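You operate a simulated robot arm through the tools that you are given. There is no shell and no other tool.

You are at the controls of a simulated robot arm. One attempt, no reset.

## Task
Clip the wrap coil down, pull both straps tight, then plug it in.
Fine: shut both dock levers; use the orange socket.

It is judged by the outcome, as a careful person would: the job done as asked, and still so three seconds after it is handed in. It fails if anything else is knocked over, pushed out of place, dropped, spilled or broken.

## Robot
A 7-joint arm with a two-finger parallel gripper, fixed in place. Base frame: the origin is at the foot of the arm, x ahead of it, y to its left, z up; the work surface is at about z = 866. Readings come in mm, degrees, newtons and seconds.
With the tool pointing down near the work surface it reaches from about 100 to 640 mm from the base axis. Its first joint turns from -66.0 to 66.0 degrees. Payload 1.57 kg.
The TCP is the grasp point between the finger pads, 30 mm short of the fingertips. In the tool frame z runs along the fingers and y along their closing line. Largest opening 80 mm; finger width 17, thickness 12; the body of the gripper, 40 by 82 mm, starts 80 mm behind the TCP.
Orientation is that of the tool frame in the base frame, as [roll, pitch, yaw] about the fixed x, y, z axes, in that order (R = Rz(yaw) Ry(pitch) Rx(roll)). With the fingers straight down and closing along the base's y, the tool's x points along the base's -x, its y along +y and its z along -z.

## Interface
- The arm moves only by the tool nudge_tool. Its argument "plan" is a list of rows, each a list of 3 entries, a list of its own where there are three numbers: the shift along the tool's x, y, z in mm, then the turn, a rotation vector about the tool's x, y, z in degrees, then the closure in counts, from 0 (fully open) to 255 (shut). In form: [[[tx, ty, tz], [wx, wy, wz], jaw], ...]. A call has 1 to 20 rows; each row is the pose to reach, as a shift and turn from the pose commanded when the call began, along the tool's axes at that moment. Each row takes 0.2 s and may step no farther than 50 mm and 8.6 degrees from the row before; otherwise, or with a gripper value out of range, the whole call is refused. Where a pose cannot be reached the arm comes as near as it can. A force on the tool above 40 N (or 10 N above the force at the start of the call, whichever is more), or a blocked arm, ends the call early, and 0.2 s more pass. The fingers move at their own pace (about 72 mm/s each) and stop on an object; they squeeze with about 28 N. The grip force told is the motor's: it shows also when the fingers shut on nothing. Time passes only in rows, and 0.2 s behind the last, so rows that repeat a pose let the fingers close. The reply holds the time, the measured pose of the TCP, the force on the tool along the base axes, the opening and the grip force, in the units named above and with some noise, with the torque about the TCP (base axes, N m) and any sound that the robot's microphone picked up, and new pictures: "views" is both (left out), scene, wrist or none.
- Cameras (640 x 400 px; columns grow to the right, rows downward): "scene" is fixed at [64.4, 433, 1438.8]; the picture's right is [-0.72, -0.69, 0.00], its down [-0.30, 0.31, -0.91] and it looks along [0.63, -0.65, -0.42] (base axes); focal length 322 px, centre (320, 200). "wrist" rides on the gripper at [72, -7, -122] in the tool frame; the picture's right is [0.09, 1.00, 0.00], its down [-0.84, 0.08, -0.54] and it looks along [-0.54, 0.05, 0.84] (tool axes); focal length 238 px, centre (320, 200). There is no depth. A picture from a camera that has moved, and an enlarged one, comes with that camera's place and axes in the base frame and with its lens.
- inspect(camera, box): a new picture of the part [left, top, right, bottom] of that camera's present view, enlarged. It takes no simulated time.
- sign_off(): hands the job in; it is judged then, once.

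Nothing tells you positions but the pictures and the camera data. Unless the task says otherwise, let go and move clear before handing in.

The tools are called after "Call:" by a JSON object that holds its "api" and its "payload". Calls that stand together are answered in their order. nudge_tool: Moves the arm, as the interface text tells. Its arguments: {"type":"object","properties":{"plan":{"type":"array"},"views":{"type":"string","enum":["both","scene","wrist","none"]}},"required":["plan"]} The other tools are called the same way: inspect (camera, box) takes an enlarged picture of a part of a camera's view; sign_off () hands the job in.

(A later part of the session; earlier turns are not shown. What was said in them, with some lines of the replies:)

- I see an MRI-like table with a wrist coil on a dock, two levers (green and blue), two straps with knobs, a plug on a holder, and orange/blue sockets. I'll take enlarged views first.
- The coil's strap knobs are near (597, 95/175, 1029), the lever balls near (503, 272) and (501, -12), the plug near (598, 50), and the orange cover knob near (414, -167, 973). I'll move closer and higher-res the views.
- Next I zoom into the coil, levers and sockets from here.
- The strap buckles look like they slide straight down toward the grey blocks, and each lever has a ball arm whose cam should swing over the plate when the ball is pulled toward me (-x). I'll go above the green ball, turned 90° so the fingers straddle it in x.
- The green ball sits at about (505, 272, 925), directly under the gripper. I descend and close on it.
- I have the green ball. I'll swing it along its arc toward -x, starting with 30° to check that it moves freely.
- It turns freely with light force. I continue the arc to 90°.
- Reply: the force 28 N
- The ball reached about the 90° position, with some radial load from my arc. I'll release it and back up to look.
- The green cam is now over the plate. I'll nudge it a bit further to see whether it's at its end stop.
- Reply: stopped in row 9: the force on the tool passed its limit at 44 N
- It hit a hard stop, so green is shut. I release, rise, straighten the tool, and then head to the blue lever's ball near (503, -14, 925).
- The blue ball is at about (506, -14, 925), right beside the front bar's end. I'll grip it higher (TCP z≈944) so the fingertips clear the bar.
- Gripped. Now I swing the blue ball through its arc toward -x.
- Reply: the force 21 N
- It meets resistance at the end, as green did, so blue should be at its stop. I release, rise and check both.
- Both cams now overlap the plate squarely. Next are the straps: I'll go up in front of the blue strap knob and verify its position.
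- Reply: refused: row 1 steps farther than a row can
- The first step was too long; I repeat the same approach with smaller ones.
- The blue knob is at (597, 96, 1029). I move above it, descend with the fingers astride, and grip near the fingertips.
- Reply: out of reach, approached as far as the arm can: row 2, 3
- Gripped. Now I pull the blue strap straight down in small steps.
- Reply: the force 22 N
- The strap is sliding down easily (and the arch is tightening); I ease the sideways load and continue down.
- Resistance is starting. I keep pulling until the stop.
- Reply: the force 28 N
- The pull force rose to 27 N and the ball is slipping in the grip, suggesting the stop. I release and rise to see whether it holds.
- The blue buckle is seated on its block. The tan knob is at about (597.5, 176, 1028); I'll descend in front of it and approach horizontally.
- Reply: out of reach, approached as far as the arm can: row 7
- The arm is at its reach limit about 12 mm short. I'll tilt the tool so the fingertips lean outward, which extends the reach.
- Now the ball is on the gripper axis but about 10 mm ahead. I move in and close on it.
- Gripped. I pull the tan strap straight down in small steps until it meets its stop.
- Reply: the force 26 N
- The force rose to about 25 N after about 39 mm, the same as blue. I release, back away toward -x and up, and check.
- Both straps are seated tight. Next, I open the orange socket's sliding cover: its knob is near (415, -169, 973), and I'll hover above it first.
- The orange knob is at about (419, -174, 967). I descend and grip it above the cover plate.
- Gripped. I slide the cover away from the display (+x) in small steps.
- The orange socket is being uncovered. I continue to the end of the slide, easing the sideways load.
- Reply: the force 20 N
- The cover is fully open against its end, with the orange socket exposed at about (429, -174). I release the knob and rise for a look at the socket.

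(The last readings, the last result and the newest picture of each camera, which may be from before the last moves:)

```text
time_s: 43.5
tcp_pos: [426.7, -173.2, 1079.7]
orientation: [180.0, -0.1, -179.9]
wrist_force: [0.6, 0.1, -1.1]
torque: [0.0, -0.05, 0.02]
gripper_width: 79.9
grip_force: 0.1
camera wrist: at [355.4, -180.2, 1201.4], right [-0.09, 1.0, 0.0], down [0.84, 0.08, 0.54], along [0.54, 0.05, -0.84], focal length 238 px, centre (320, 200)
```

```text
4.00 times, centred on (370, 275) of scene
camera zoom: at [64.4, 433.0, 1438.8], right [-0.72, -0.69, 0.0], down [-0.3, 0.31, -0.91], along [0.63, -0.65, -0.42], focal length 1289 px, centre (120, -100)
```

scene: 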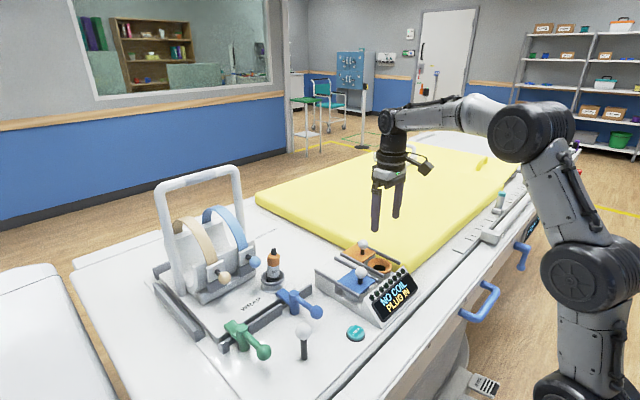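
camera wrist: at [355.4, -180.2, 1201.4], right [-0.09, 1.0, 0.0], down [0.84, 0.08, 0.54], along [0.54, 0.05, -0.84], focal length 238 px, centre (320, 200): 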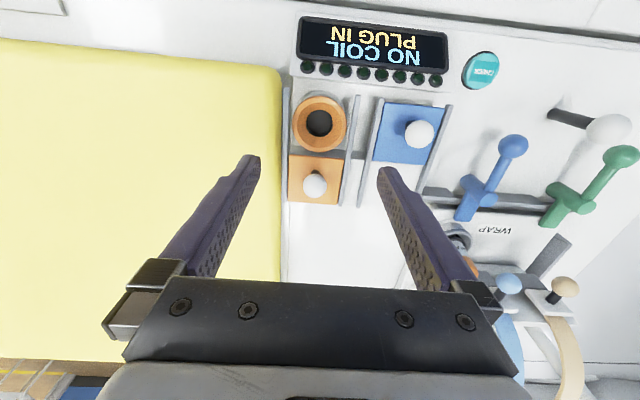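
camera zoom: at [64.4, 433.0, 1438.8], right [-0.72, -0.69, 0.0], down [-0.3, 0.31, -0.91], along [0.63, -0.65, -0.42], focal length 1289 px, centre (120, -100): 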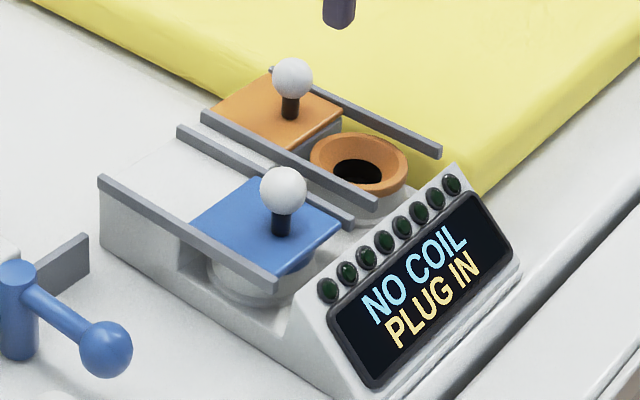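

The socket is fully open at about (430.5, -173.6, ~920). Now to the plug: I'll turn the gripper 90° (fingers closing along x, to stay clear of the blue strap knob) and hover above it.

Call:
{"api": "nudge_tool", "payload": {"plan": [[[-13, 18, 0], [0, 0, -7.5], 96], [[-26, 36, 0], [0, 0, -15], 96], [[-39, 55, 0], [0, 0, -22.5], 96], [[-52, 73, 0], [0, 0, -30], 96], [[-65, 92, 0], [0, 0, -37.5], 96], [[-78, 110, 0], [0, 0, -45], 96], [[-91, 129, 5], [0, 0, -52.5], 96], [[-104, 147, 10], [0, 0, -60], 96], [[-117, 166, 15], [0, 0, -67.5], 96], [[-130, 184, 20], [0, 0, -75], 96], [[-143, 203, 25], [0, 0, -82.5], 96], [[-155, 221, 30], [0, 0, -90], 96]]}}

Call:
{"api": "inspect", "payload": {"camera": "wrist", "box": [200, 80, 440, 290]}}

Call:
{"api": "inspect", "payload": {"camera": "scene", "box": [190, 200, 320, 310]}}

```text
time_s: 46.1
tcp_pos: [584.8, 47.5, 1050.1]
orientation: [180.0, 0.0, -89.7]
wrist_force: [-0.2, 1.0, -0.3]
torque: [0.03, -0.03, -0.01]
gripper_width: 49.9
grip_force: 0.1
camera wrist: at [591.5, -24.9, 1171.1], right [-1.0, -0.1, 0.0], down [-0.08, 0.84, 0.54], along [-0.05, 0.54, -0.84], focal length 238 px, centre (320, 200)
```

scene: 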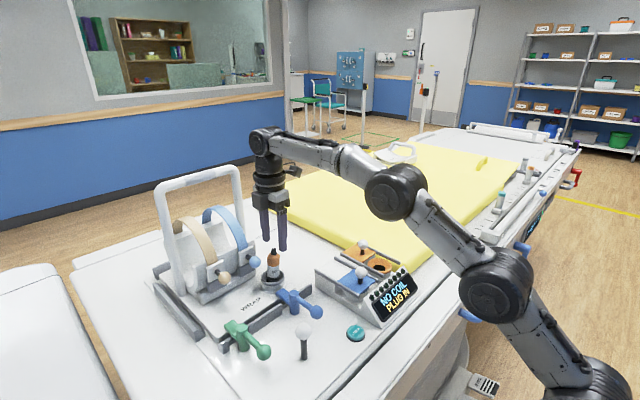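
wrist: 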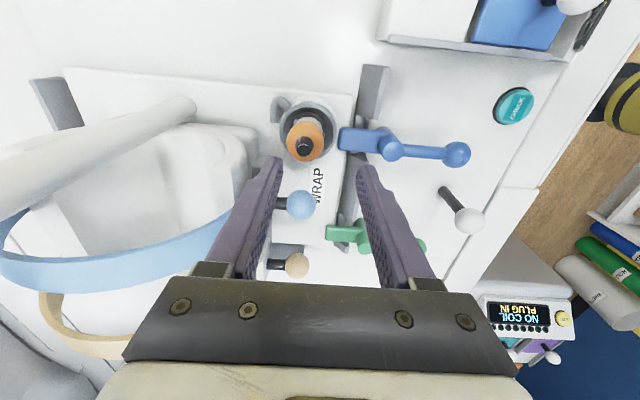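

```text
1.90 times, centred on (320, 185) of wrist
camera zoom: at [591.5, -24.9, 1171.1], right [-1.0, -0.1, 0.0], down [-0.08, 0.84, 0.54], along [-0.05, 0.54, -0.84], focal length 454 px, centre (320, 229)
```

zoom: 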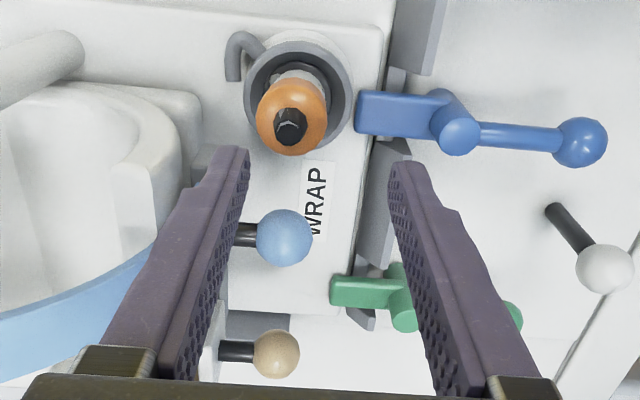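

```text
3.64 times, centred on (255, 255) of scene
camera zoom: at [64.4, 433.0, 1438.8], right [-0.72, -0.69, 0.0], down [-0.3, 0.31, -0.91], along [0.63, -0.65, -0.42], focal length 1172 px, centre (556, 0)
```

zoom: 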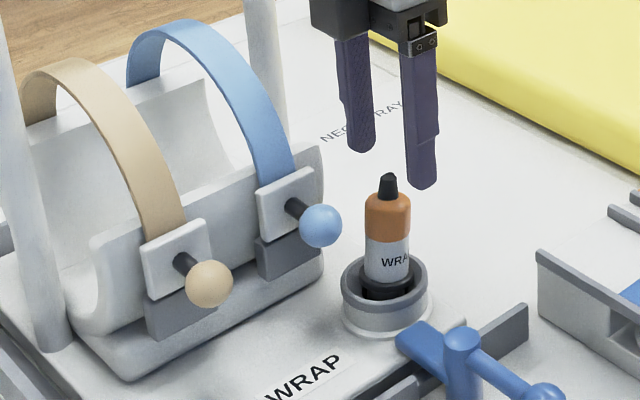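

The plug seems to lean slightly toward -y (my earlier release near it likely brushed it). I'll look closely to measure the lean before gripping.

Call:
{"api": "inspect", "payload": {"camera": "wrist", "box": [260, 90, 360, 170]}}

Call:
{"api": "inspect", "payload": {"camera": "scene", "box": [240, 240, 310, 300]}}

```text
5.00 times, centred on (310, 130) of wrist
camera zoom: at [591.5, -24.9, 1171.1], right [-1.0, -0.1, 0.0], down [-0.08, 0.84, 0.54], along [-0.05, 0.54, -0.84], focal length 1192 px, centre (370, 550)
```

zoom: 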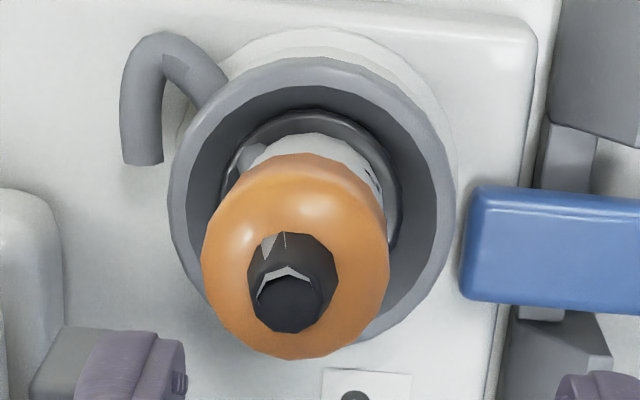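

```text
6.67 times, centred on (275, 270) of scene
camera zoom: at [64.4, 433.0, 1438.8], right [-0.72, -0.69, 0.0], down [-0.3, 0.31, -0.91], along [0.63, -0.65, -0.42], focal length 2148 px, centre (620, -267)
```

zoom: 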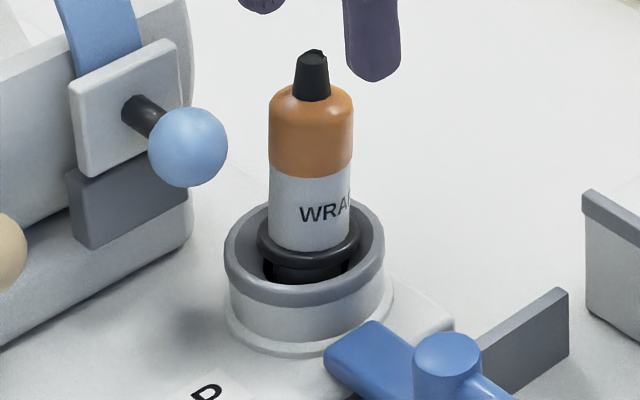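

The plug leans about 5° toward -y. I'll tilt the tool to match its axis, hover right above it, and check alignment before descending.

Call:
{"api": "nudge_tool", "payload": {"plan": [[[6, -6, 5], [0, -2.5, 0], 121], [[11.7, -12, 9.4], [0, -5, 0], 121], [[11.7, -12, 9.4], [0, -5, 0], 121]]}}

Call:
{"api": "inspect", "payload": {"camera": "wrist", "box": [240, 90, 400, 210]}}

Call:
{"api": "inspect", "payload": {"camera": "scene", "box": [230, 210, 320, 300]}}

```text
time_s: 46.9
tcp_pos: [596.1, 36.1, 1040.6]
orientation: [179.9, 5.0, -89.9]
wrist_force: [-1.0, 1.1, 0.9]
torque: [0.01, 0.0, 0.07]
gripper_width: 41.9
grip_force: 0.0
camera wrist: at [602.9, -46.4, 1154.1], right [-1.0, -0.09, -0.01], down [-0.08, 0.79, 0.61], along [-0.05, 0.61, -0.79], focal length 238 px, centre (320, 200)
```

scene: 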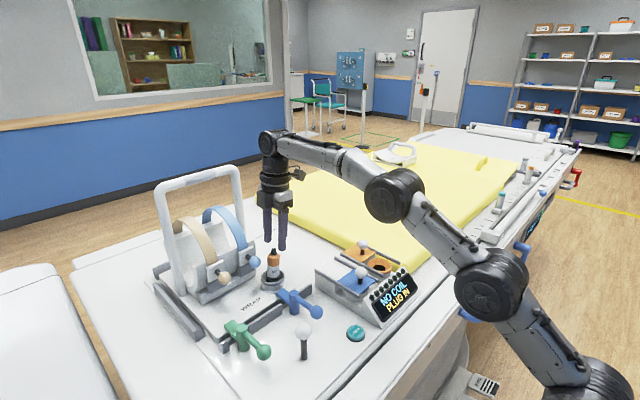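
wrist: 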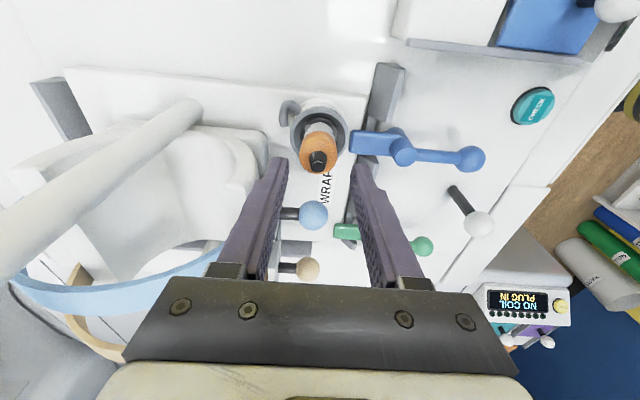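

```text
3.33 times, centred on (320, 150) of wrist
camera zoom: at [602.9, -46.4, 1154.1], right [-1.0, -0.09, -0.01], down [-0.08, 0.79, 0.61], along [-0.05, 0.61, -0.79], focal length 794 px, centre (320, 367)
```

zoom: 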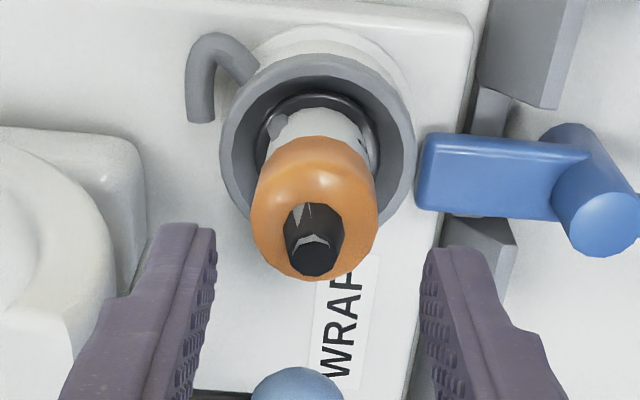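

```text
4.44 times, centred on (275, 255) of scene
camera zoom: at [64.4, 433.0, 1438.8], right [-0.72, -0.69, 0.0], down [-0.3, 0.31, -0.91], along [0.63, -0.65, -0.42], focal length 1432 px, centre (520, -44)
```

zoom: 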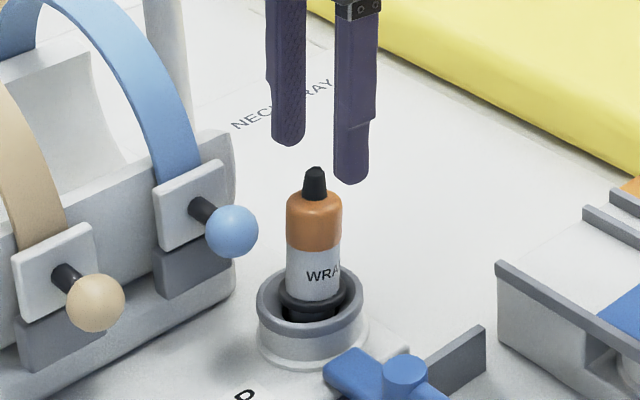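

Aligned within about 2 mm. I descend along the plug's axis and close.

Call:
{"api": "nudge_tool", "payload": {"plan": [[[-0.5, -1.5, 20], [0, 0, 0], 121], [[-0.5, -1.5, 40], [0, 0, 0], 121], [[-0.5, -1.5, 55], [0, 0, 0], 121], [[-0.5, -1.5, 68], [0, 0, 0], 121], [[-0.5, -1.5, 75], [0, 0, 0], 121], [[-0.5, -1.5, 75], [0, 0, 0], 180], [[-0.5, -1.5, 75], [0, 0, 0], 230], [[-0.5, -1.5, 75], [0, 0, 0], 230]]}}

Call:
{"api": "inspect", "payload": {"camera": "wrist", "box": [240, 90, 400, 210]}}

Call:
{"api": "inspect", "payload": {"camera": "scene", "box": [230, 210, 320, 300]}}

```text
time_s: 48.7
tcp_pos: [597.2, 43.9, 964.0]
orientation: [179.7, 5.0, -89.9]
wrist_force: [-7.6, 0.8, 1.9]
torque: [0.02, 0.14, 0.07]
gripper_width: 29.3
grip_force: 28.2
camera wrist: at [603.9, -39.1, 1079.3], right [-1.0, -0.09, 0.0], down [-0.08, 0.79, 0.61], along [-0.05, 0.61, -0.79], focal length 238 px, centre (320, 200)
```

scene: 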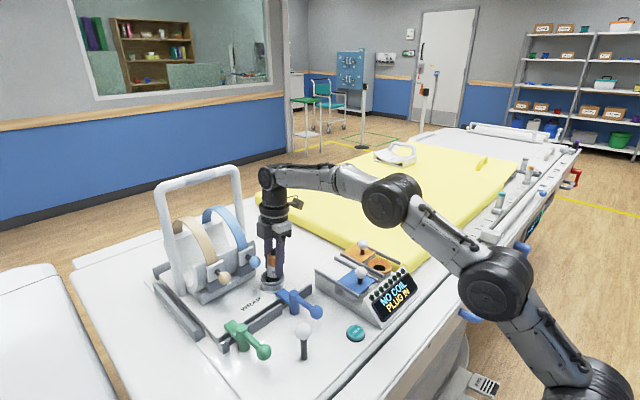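
wrist: 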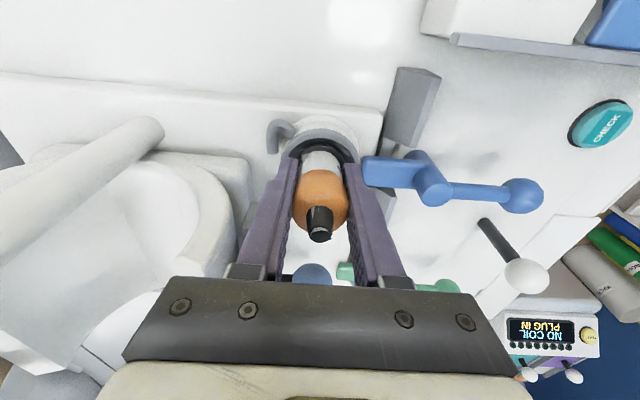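

```text
3.33 times, centred on (320, 150) of wrist
camera zoom: at [603.9, -39.1, 1079.3], right [-1.0, -0.09, 0.0], down [-0.08, 0.79, 0.61], along [-0.05, 0.61, -0.79], focal length 794 px, centre (320, 367)
```

zoom: 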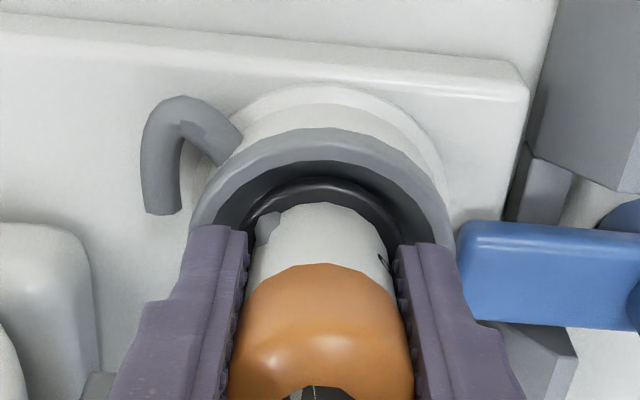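

```text
4.44 times, centred on (275, 255) of scene
camera zoom: at [64.1, 433.0, 1438.8], right [-0.72, -0.69, 0.0], down [-0.29, 0.31, -0.91], along [0.63, -0.65, -0.42], focal length 1432 px, centre (520, -44)
```

zoom: 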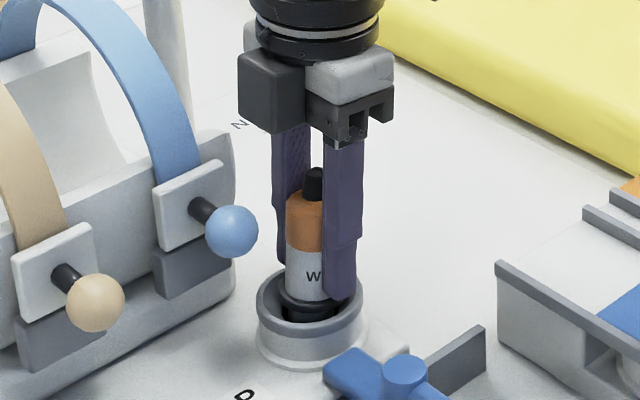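

The plug is gripped (29 mm). I lift it straight up slowly.

Call:
{"api": "nudge_tool", "payload": {"plan": [[[0, 0, -5], [0, 0, 0], 240], [[-0.5, 0, -10], [0, 0, 0], 240], [[-1, 0, -20], [0, 0, 0], 240], [[-2, 0, -30], [0, 0, 0], 240], [[-3, 0, -45], [0, 0, 0], 240], [[-5, 0, -60], [0, 0, 0], 240], [[-6, 0, -72], [0, 0, 0], 240]]}}

Call:
{"api": "inspect", "payload": {"camera": "wrist", "box": [240, 60, 400, 260]}}

Call:
{"api": "inspect", "payload": {"camera": "scene", "box": [220, 180, 330, 300]}}

```text
time_s: 50.3
tcp_pos: [599.1, 44.2, 1038.3]
orientation: [179.8, 5.0, -89.9]
wrist_force: [-0.4, 0.1, -1.2]
torque: [0.02, 0.02, -0.01]
gripper_width: 28.7
grip_force: 28.2
camera wrist: at [604.8, -39.1, 1153.0], right [-1.0, -0.09, -0.01], down [-0.08, 0.79, 0.61], along [-0.05, 0.61, -0.79], focal length 238 px, centre (320, 200)
```

scene: 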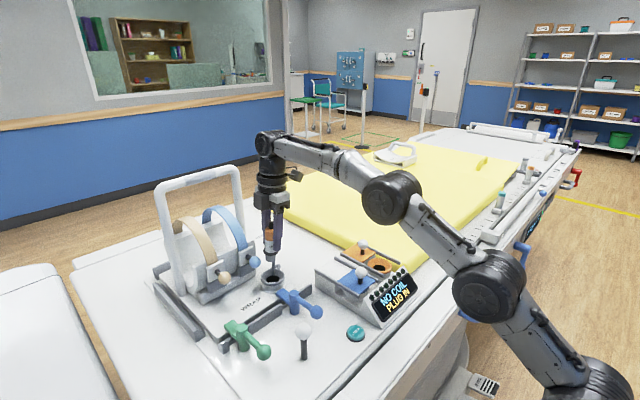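
wrist: 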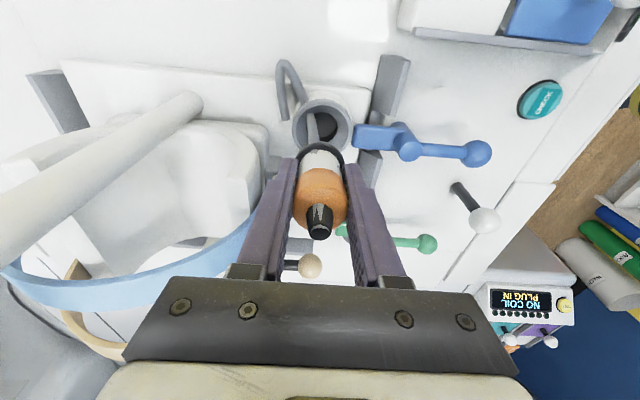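

```text
2.00 times, centred on (320, 160) of wrist
camera zoom: at [604.8, -39.1, 1153.0], right [-1.0, -0.09, -0.01], down [-0.08, 0.79, 0.61], along [-0.05, 0.61, -0.79], focal length 477 px, centre (320, 280)
```

zoom: 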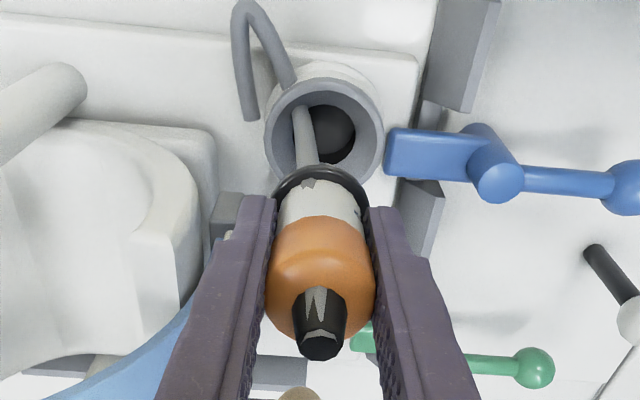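

```text
3.33 times, centred on (275, 240) of scene
camera zoom: at [64.4, 433.0, 1438.8], right [-0.72, -0.69, 0.0], down [-0.3, 0.31, -0.91], along [0.63, -0.65, -0.42], focal length 1074 px, centre (470, 67)
```

zoom: 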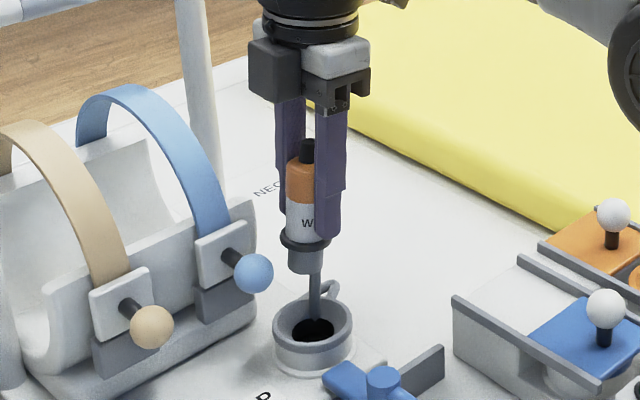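

The plug is out (cable attached), hanging parallel to the tool. Now I straighten the tool and carry it over to hover above the orange socket.

Call:
{"api": "nudge_tool", "payload": {"plan": [[[-1, 25, -12], [0, 2.5, 0], 240], [[-2.6, 50, -29.9], [0, 5, 0], 240], [[16.3, 75, -43.6], [0, 5, 0], 240], [[46.1, 90, -46.2], [0, 5, 0], 240], [[81, 105, -49.2], [0, 5, 0], 240], [[115.9, 120, -52.3], [0, 5, 0], 240], [[150.7, 135, -55.3], [0, 5, 0], 240], [[180.6, 150, -57.9], [0, 5, 0], 240], [[200.5, 160, -59.7], [0, 5, 0], 240], [[213, 168.5, -60.7], [0, 5, 0], 240], [[213, 168.5, -60.7], [0, 5, 0], 240]]}}

Call:
{"api": "inspect", "payload": {"camera": "wrist", "box": [220, 40, 420, 260]}}

Call:
{"api": "inspect", "payload": {"camera": "scene", "box": [310, 180, 430, 310]}}

```text
time_s: 52.7
tcp_pos: [428.4, -173.4, 1080.1]
orientation: [179.9, 0.0, -89.9]
wrist_force: [-0.3, 0.0, -1.9]
torque: [0.0, -0.01, -0.01]
gripper_width: 29.0
grip_force: 27.7
camera wrist: at [435.0, -246.8, 1200.9], right [-1.0, -0.09, 0.0], down [-0.08, 0.84, 0.54], along [-0.05, 0.54, -0.84], focal length 238 px, centre (320, 200)
```

scene: 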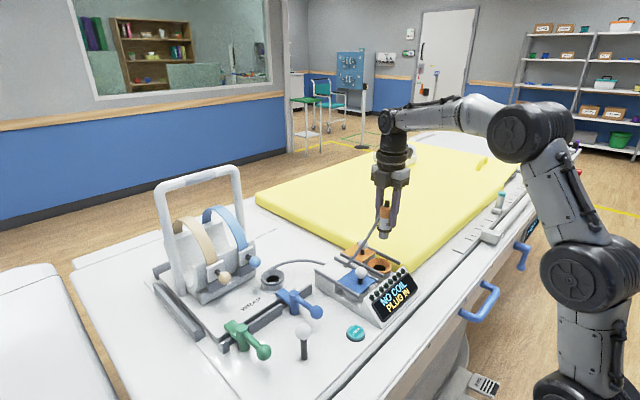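
wrist: 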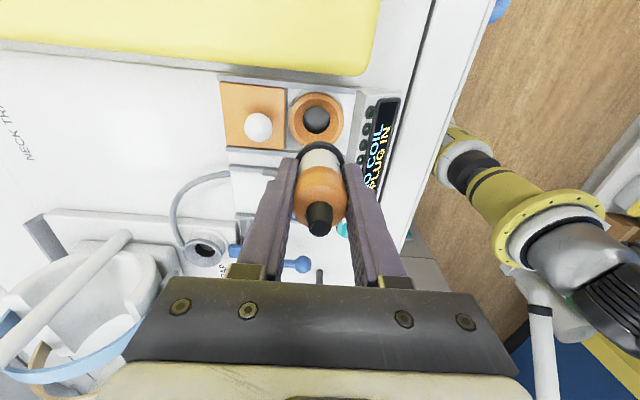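

```text
1.82 times, centred on (320, 150) of wrist
camera zoom: at [435.0, -246.8, 1200.9], right [-1.0, -0.09, 0.0], down [-0.08, 0.84, 0.54], along [-0.05, 0.54, -0.84], focal length 433 px, centre (320, 291)
```

zoom: 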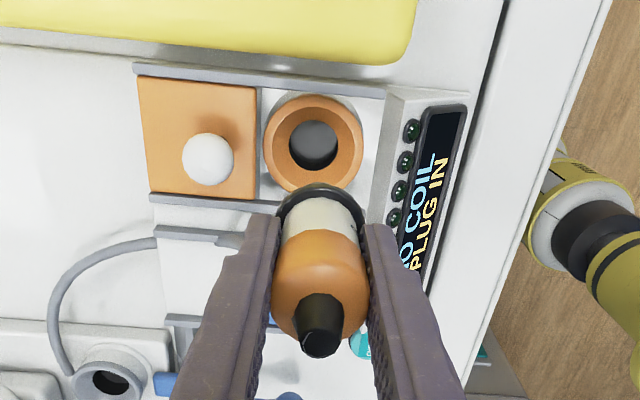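

```text
3.08 times, centred on (370, 245) of scene
camera zoom: at [64.4, 432.9, 1438.8], right [-0.72, -0.69, 0.0], down [-0.3, 0.31, -0.91], along [0.63, -0.65, -0.42], focal length 991 px, centre (166, 62)
```

zoom: 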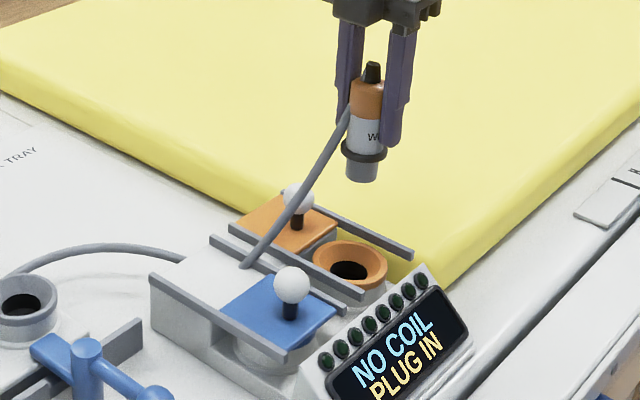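

The plug hangs vertically. The two wrist views combined put the socket at (433, -173, ~920), so I shift +4.7 mm in x and lower it to just above the funnel for another check.

Call:
{"api": "nudge_tool", "payload": {"plan": [[[-0.2, -4.7, 20], [0, 0, 0], 240], [[-0.2, -4.7, 40], [0, 0, 0], 240], [[-0.2, -4.7, 60], [0, 0, 0], 240], [[-0.2, -4.7, 75], [0, 0, 0], 240], [[-0.2, -4.7, 80], [0, 0, 0], 240]]}}

Call:
{"api": "inspect", "payload": {"camera": "wrist", "box": [250, 90, 390, 210]}}

Call:
{"api": "inspect", "payload": {"camera": "scene", "box": [340, 210, 430, 300]}}

```text
time_s: 53.9
tcp_pos: [433.6, -174.6, 999.3]
orientation: [179.9, 0.0, -89.9]
wrist_force: [0.0, -0.1, -0.9]
torque: [0.01, -0.03, 0.01]
gripper_width: 28.8
grip_force: 28.1
camera wrist: at [440.0, -246.8, 1121.1], right [-1.0, -0.09, 0.0], down [-0.08, 0.84, 0.54], along [-0.05, 0.54, -0.84], focal length 238 px, centre (320, 200)
```

scene: 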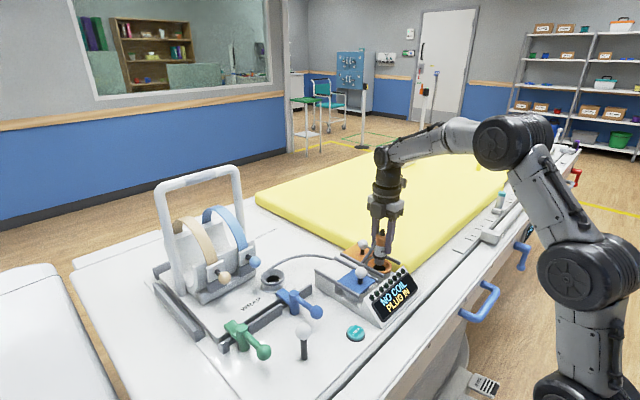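
wrist: 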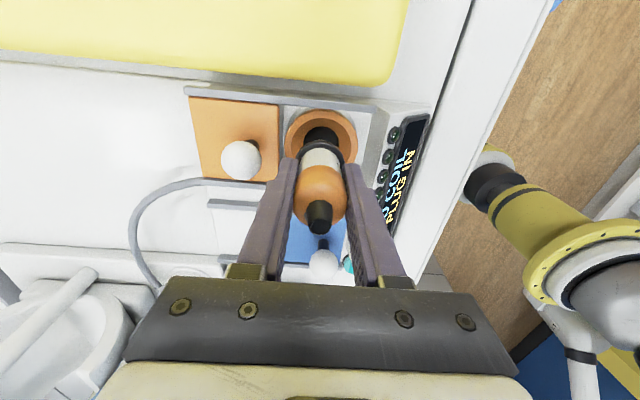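

```text
3.33 times, centred on (320, 150) of wrist
camera zoom: at [440.0, -246.8, 1121.1], right [-1.0, -0.09, 0.0], down [-0.08, 0.84, 0.54], along [-0.05, 0.54, -0.84], focal length 794 px, centre (320, 367)
```

zoom: 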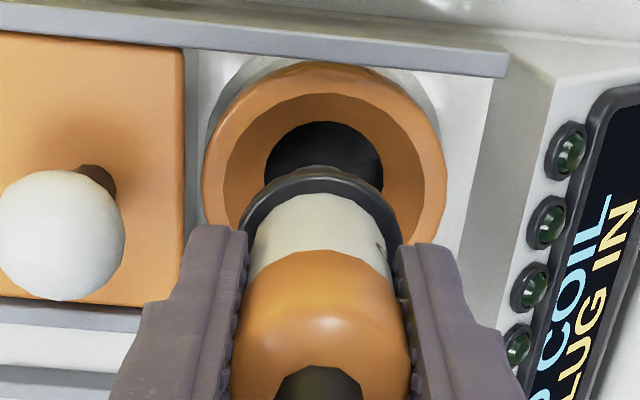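

```text
4.44 times, centred on (385, 255) of scene
camera zoom: at [64.4, 433.0, 1438.8], right [-0.72, -0.69, 0.0], down [-0.3, 0.31, -0.91], along [0.63, -0.65, -0.42], focal length 1432 px, centre (31, -44)
```

zoom: 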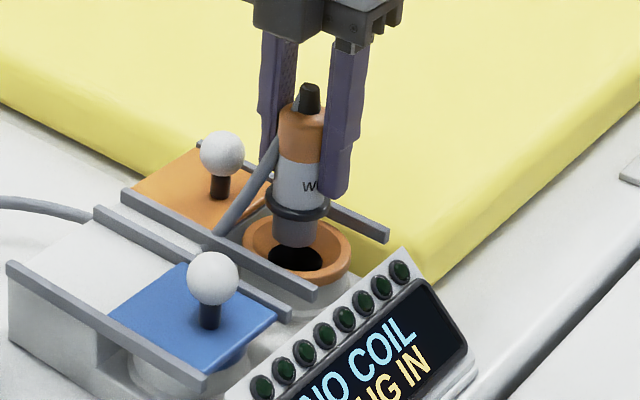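

The plug is nearly centred; the socket sits about 1 mm further toward -x and -y. I correct and lower slowly into the funnel.

Call:
{"api": "nudge_tool", "payload": {"plan": [[[1.2, 1.2, 3], [0, 0, 0], 240], [[1.2, 1.2, 6], [0, 0, 0], 240], [[1.2, 1.2, 9], [0, 0, 0], 240], [[1.2, 1.2, 12], [0, 0, 0], 240], [[1.2, 1.2, 15], [0, 0, 0], 240], [[1.2, 1.2, 18], [0, 0, 0], 240], [[1.2, 1.2, 20], [0, 0, 0], 240]]}}

Call:
{"api": "inspect", "payload": {"camera": "wrist", "box": [250, 90, 390, 210]}}

Call:
{"api": "inspect", "payload": {"camera": "scene", "box": [340, 210, 430, 300]}}

```text
time_s: 55.5
tcp_pos: [432.0, -175.2, 980.1]
orientation: [179.9, 0.0, -89.9]
wrist_force: [-0.2, -0.2, -1.8]
torque: [0.01, -0.02, 0.03]
gripper_width: 28.9
grip_force: 28.1
camera wrist: at [439.1, -248.1, 1101.9], right [-1.0, -0.09, 0.0], down [-0.08, 0.84, 0.54], along [-0.05, 0.54, -0.84], focal length 238 px, centre (320, 200)
```

scene: 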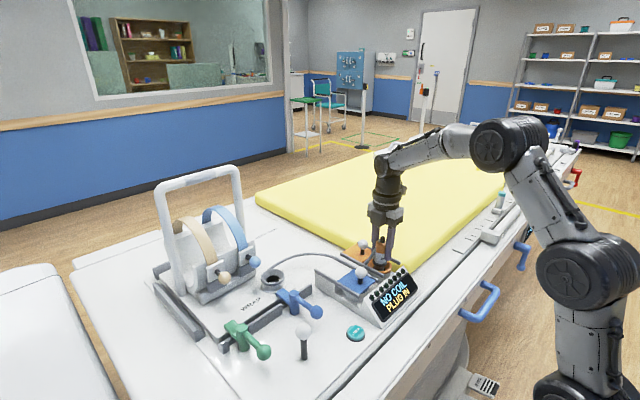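
wrist: 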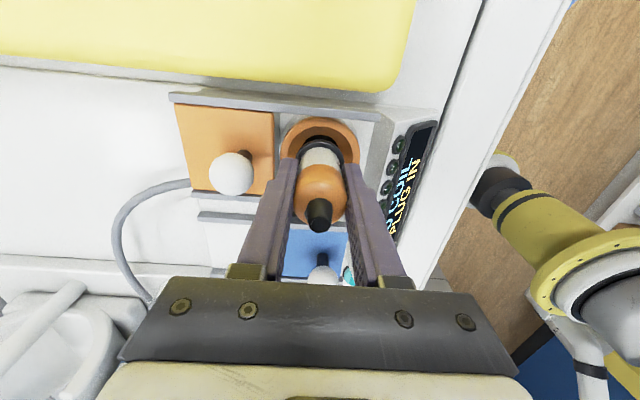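

```text
3.33 times, centred on (320, 150) of wrist
camera zoom: at [439.1, -248.1, 1101.9], right [-1.0, -0.09, 0.0], down [-0.08, 0.84, 0.54], along [-0.05, 0.54, -0.84], focal length 794 px, centre (320, 367)
```

zoom: 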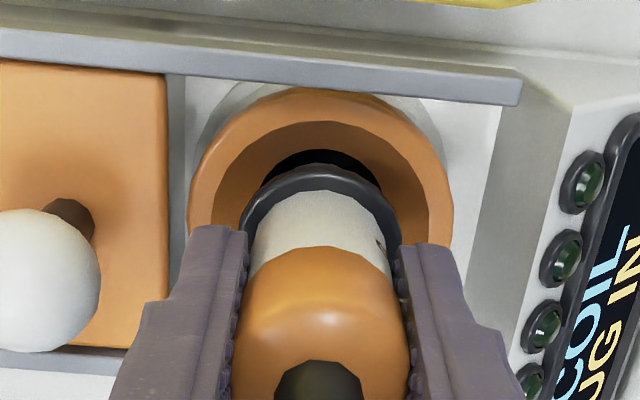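

```text
4.44 times, centred on (385, 255) of scene
camera zoom: at [64.4, 433.0, 1438.8], right [-0.72, -0.69, 0.0], down [-0.3, 0.31, -0.91], along [0.63, -0.65, -0.42], focal length 1432 px, centre (31, -44)
```

zoom: 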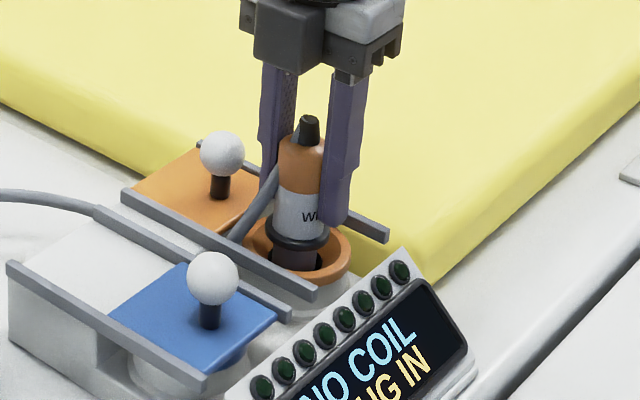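

Still centred and no contact. I continue down in small steps.

Call:
{"api": "nudge_tool", "payload": {"plan": [[[0, 0, 2], [0, 0, 0], 240], [[0, 0, 4], [0, 0, 0], 240], [[0, 0, 6], [0, 0, 0], 240], [[0, 0, 8], [0, 0, 0], 240], [[0, 0, 10], [0, 0, 0], 240], [[0, 0, 12], [0, 0, 0], 240], [[0, 0, 14], [0, 0, 0], 240]]}}

Call:
{"api": "inspect", "payload": {"camera": "wrist", "box": [250, 90, 390, 210]}}

Call:
{"api": "inspect", "payload": {"camera": "scene", "box": [340, 210, 430, 300]}}

```text
time_s: 57.1
tcp_pos: [434.3, -176.4, 969.0]
orientation: [-179.8, -0.1, -89.9]
wrist_force: [-4.2, 2.1, 21.3]
torque: [0.0, 0.41, 0.0]
gripper_width: 29.0
grip_force: 27.6
camera wrist: at [439.7, -248.2, 1090.6], right [-1.0, -0.09, 0.0], down [-0.08, 0.84, 0.54], along [-0.05, 0.54, -0.84], focal length 238 px, centre (320, 200)
```

scene: 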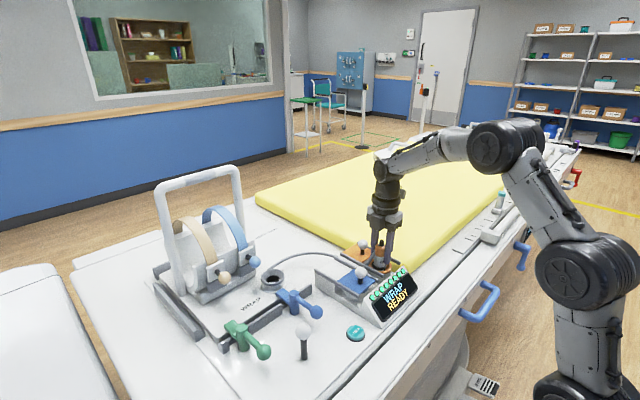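
wrist: 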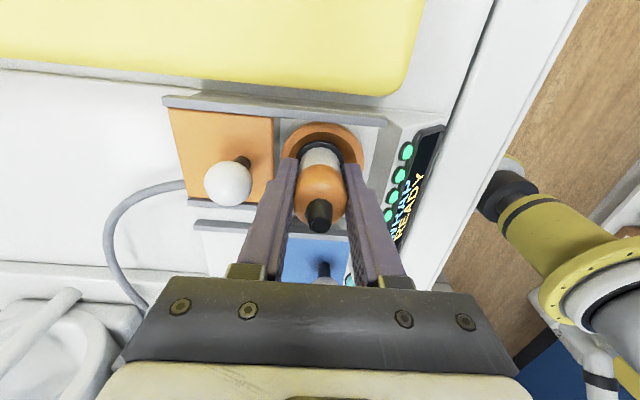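

```text
3.33 times, centred on (320, 150) of wrist
camera zoom: at [439.7, -248.2, 1090.6], right [-1.0, -0.09, 0.0], down [-0.08, 0.84, 0.54], along [-0.05, 0.54, -0.84], focal length 794 px, centre (320, 367)
```

zoom: 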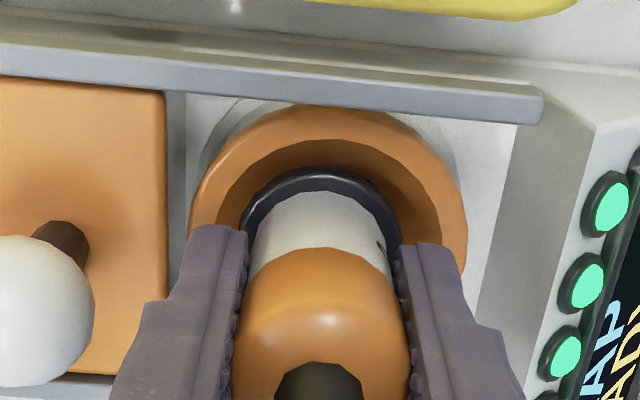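

```text
4.44 times, centred on (385, 255) of scene
camera zoom: at [64.0, 433.1, 1438.8], right [-0.72, -0.69, 0.0], down [-0.29, 0.31, -0.91], along [0.63, -0.65, -0.42], focal length 1432 px, centre (31, -44)
```

zoom: 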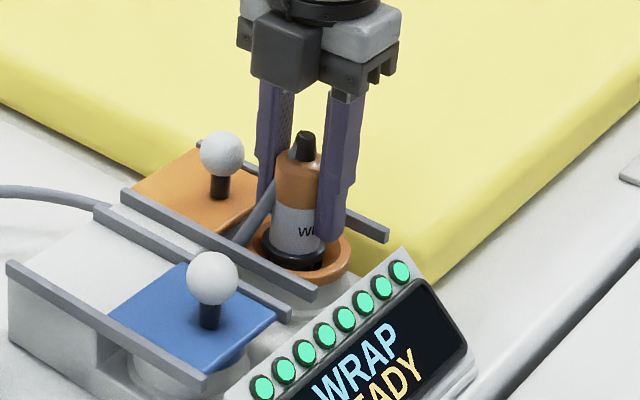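

The display now reads "WRAP READY" with all lights green. I press slightly more to make sure it's fully seated.

Call:
{"api": "nudge_tool", "payload": {"plan": [[[0, 0, 1.5], [0, 0, 0], 240], [[0, 0, 3], [0, 0, 0], 240], [[0, 0, 4.5], [0, 0, 0], 240]]}}

Call:
{"api": "inspect", "payload": {"camera": "wrist", "box": [250, 90, 390, 210]}}

Call:
{"api": "inspect", "payload": {"camera": "scene", "box": [340, 210, 430, 300]}}

```text
time_s: 57.9
tcp_pos: [433.1, -176.4, 964.6]
orientation: [-179.8, -0.1, -89.9]
wrist_force: [0.9, 1.4, 24.8]
torque: [0.01, -0.21, 0.09]
gripper_width: 29.1
grip_force: 28.2
camera wrist: at [439.7, -248.4, 1085.3], right [-1.0, -0.09, 0.0], down [-0.08, 0.84, 0.54], along [-0.05, 0.54, -0.84], focal length 238 px, centre (320, 200)
```

scene: 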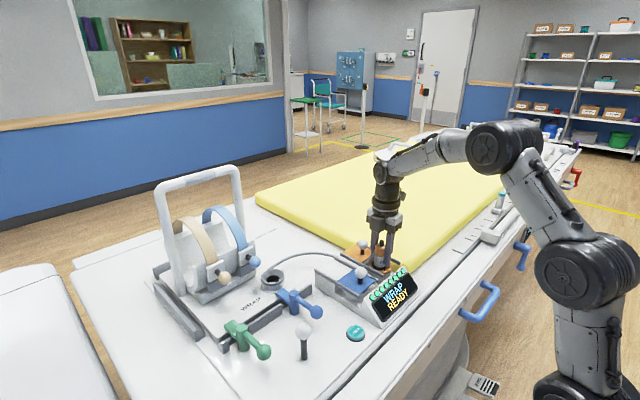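
wrist: 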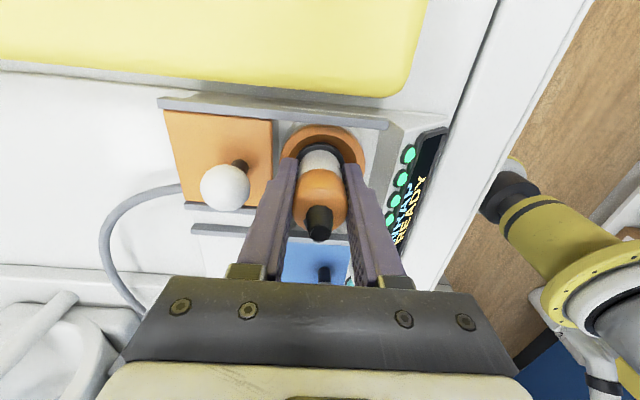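

```text
3.33 times, centred on (320, 150) of wrist
camera zoom: at [439.7, -248.4, 1085.3], right [-1.0, -0.09, 0.0], down [-0.08, 0.84, 0.54], along [-0.05, 0.54, -0.84], focal length 794 px, centre (320, 367)
```

zoom: 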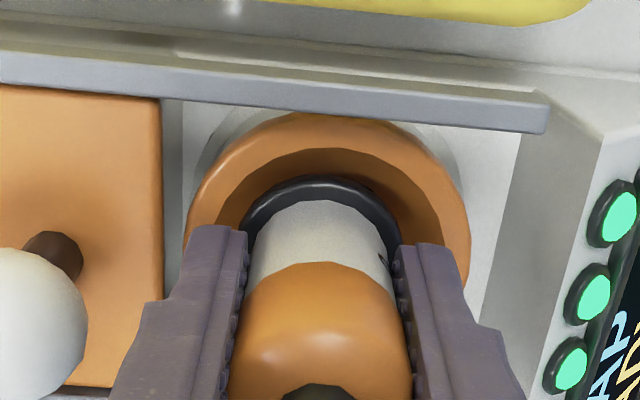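

```text
4.44 times, centred on (385, 255) of scene
camera zoom: at [64.1, 433.1, 1438.8], right [-0.72, -0.69, 0.0], down [-0.29, 0.31, -0.91], along [0.63, -0.65, -0.42], focal length 1432 px, centre (31, -44)
```

zoom: 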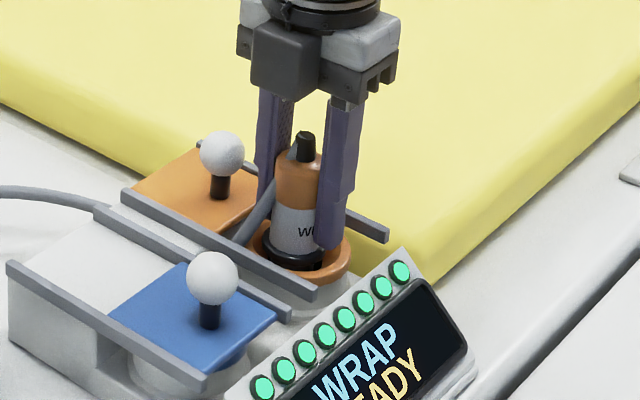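

It's bottomed out: the fingers slipped while the plug stayed put, and the display is still READY. I relax, open modestly (the cover knob is close by) and rise straight up.

Call:
{"api": "nudge_tool", "payload": {"plan": [[[0, 0, -4], [0, 0, 0], 240], [[0, 0, -4], [0, 0, 0], 140], [[0, 0, -4], [0, 0, 0], 115], [[0, 0, -4], [0, 0, 0], 115], [[0, 0, -15], [0, 0, 0], 115], [[0, 0, -30], [0, 0, 0], 115], [[0, 0, -55], [0, 0, 0], 115], [[0, 0, -85], [0, 0, 0], 115], [[0, 0, -120], [0, 0, 0], 115]]}}

Call:
{"api": "inspect", "payload": {"camera": "wrist", "box": [220, 60, 420, 210]}}

Call:
{"api": "inspect", "payload": {"camera": "scene", "box": [310, 200, 430, 330]}}

Call:
{"api": "inspect", "payload": {"camera": "scene", "box": [140, 160, 340, 370]}}

```text
time_s: 59.9
tcp_pos: [434.5, -174.9, 1081.2]
orientation: [179.8, -0.1, -89.9]
wrist_force: [-0.3, 0.6, -0.4]
torque: [0.01, -0.01, -0.02]
gripper_width: 44.0
grip_force: 0.0
camera wrist: at [440.9, -248.5, 1202.3], right [-1.0, -0.09, 0.0], down [-0.08, 0.84, 0.54], along [-0.05, 0.54, -0.84], focal length 238 px, centre (320, 200)
```

scene: 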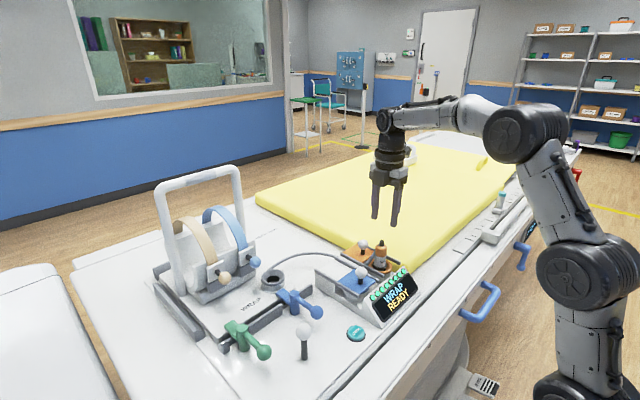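
wrist: 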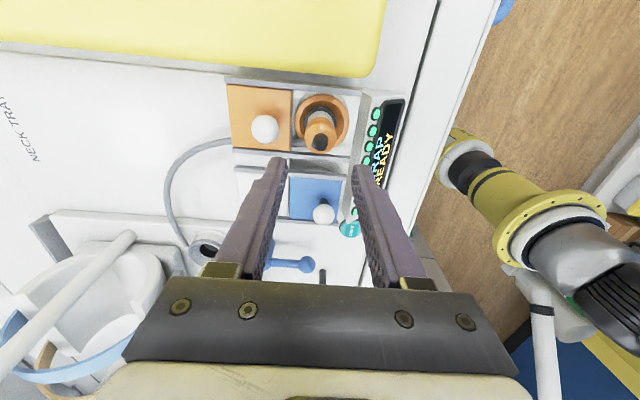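

```text
2.67 times, centred on (320, 135) of wrist
camera zoom: at [440.9, -248.5, 1202.3], right [-1.0, -0.09, 0.0], down [-0.08, 0.84, 0.54], along [-0.05, 0.54, -0.84], focal length 636 px, centre (320, 373)
```

zoom: 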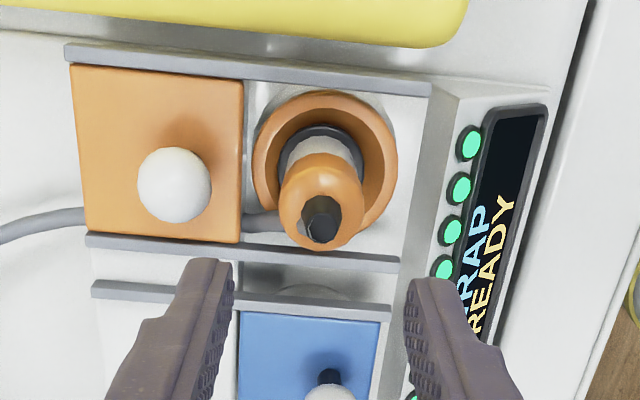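

```text
3.08 times, centred on (370, 265) of scene
camera zoom: at [64.4, 433.0, 1438.8], right [-0.72, -0.69, 0.0], down [-0.3, 0.31, -0.91], along [0.63, -0.65, -0.42], focal length 991 px, centre (166, 0)
```

zoom: 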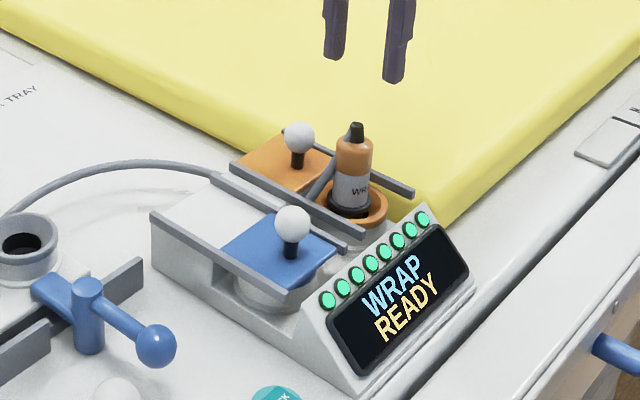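

```text
1.90 times, centred on (240, 265) of scene
camera zoom: at [64.4, 433.0, 1438.8], right [-0.72, -0.69, 0.0], down [-0.3, 0.31, -0.91], along [0.63, -0.65, -0.42], focal length 614 px, centre (472, 76)
```

zoom: 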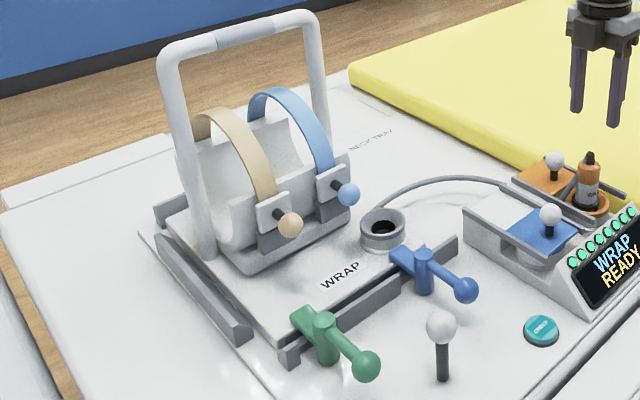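

Everything holds: both levers are shut, both straps are down on their blocks, and the plug is in the orange socket with the display reading WRAP READY. I'll move further clear and wait a moment to confirm it stays that way.

Call:
{"api": "nudge_tool", "payload": {"plan": [[[0, 0, -40], [0, 0, 0], 115], [[0, 0, -80], [0, 0, 0], 60], [[0, 0, -110], [0, 0, 0], 0], [[0, 0, -110], [0, 0, 0], 0], [[0, 0, -110], [0, 0, 0], 0], [[0, 0, -110], [0, 0, 0], 0], [[0, 0, -110], [0, 0, 0], 0], [[0, 0, -110], [0, 0, 0], 0], [[0, 0, -110], [0, 0, 0], 0], [[0, 0, -110], [0, 0, 0], 0], [[0, 0, -110], [0, 0, 0], 0], [[0, 0, -110], [0, 0, 0], 0]]}}

Call:
{"api": "inspect", "payload": {"camera": "scene", "box": [310, 200, 430, 330]}}

Call:
{"api": "inspect", "payload": {"camera": "scene", "box": [190, 230, 290, 310]}}

```text
time_s: 62.5
tcp_pos: [436.3, -175.4, 1191.7]
orientation: [179.9, 0.0, -89.9]
wrist_force: [0.7, -0.1, 0.5]
torque: [-0.02, 0.01, -0.03]
gripper_width: 79.9
grip_force: 0.1
camera wrist: at [441.9, -247.4, 1312.8], right [-1.0, -0.09, 0.0], down [-0.08, 0.84, 0.54], along [-0.05, 0.54, -0.84], focal length 238 px, centre (320, 200)
```

scene: 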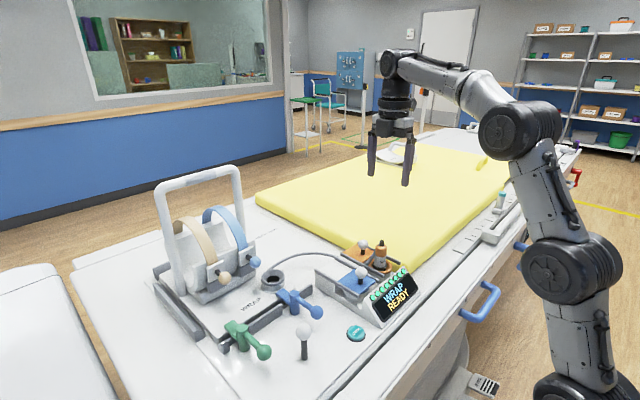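
wrist: 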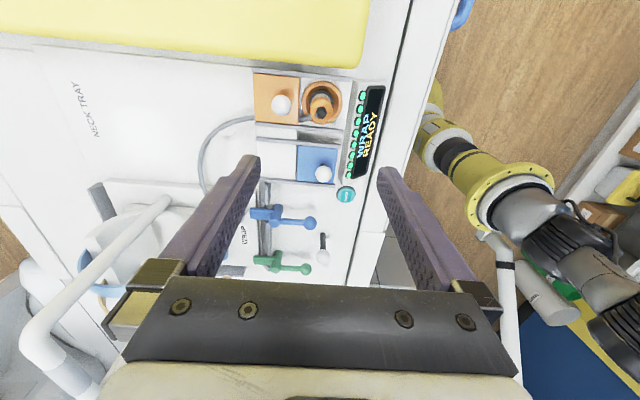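

```text
3.08 times, centred on (370, 265) of scene
camera zoom: at [64.4, 433.0, 1438.8], right [-0.72, -0.69, 0.0], down [-0.3, 0.31, -0.91], along [0.63, -0.65, -0.42], focal length 991 px, centre (166, 0)
```

zoom: 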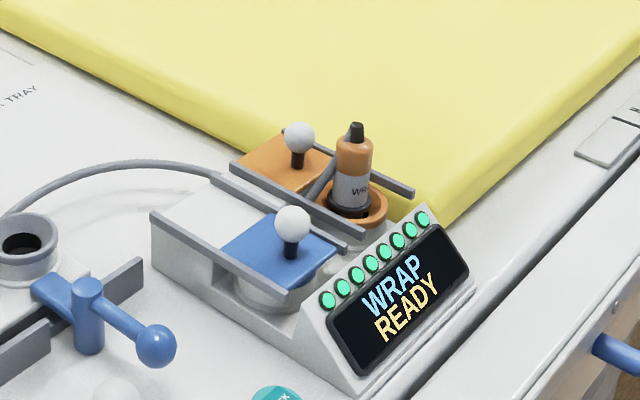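

```text
5.00 times, centred on (240, 270) of scene
camera zoom: at [64.4, 433.0, 1438.8], right [-0.72, -0.69, 0.0], down [-0.3, 0.31, -0.91], along [0.63, -0.65, -0.42], focal length 1611 px, centre (720, -150)
```

zoom: 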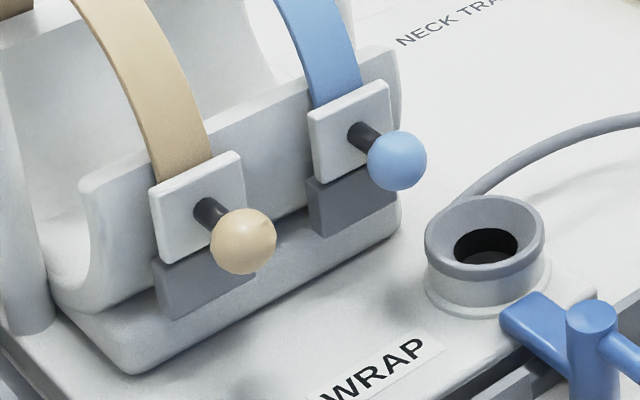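

All is stable: the levers are shut, the straps are tight on their blocks, the plug is in the orange socket with WRAP READY showing, and the arm is clear. I'm handing it in.

Call:
{"api": "sign_off", "payload": {}}

```text
The job is handed in.
```

The wrap coil is clipped down, strapped and plugged in, and I've handed the job in. The display reads "WRAP READY" with all its lights green. I watched it for about two seconds after backing the arm off, and nothing moved.

- **Levers:** I swung the green and blue dock levers until they met resistance at the end of their travel. Both cams now sit over the coil's plate.
- **Straps:** I pulled both straps down until their buckles rested on the grey blocks. They stayed there after I let go.
- **Plug:** I slid the orange socket's cover fully open and pressed the plug in until it bottomed out.

While letting go of the blue strap knob, I brushed the plug in its holder and it tipped about 5°. It stayed in the holder, and I straightened it before plugging it in. I saw nothing else knocked or shifted. I left the CHECK button and the blue socket's cover alone.
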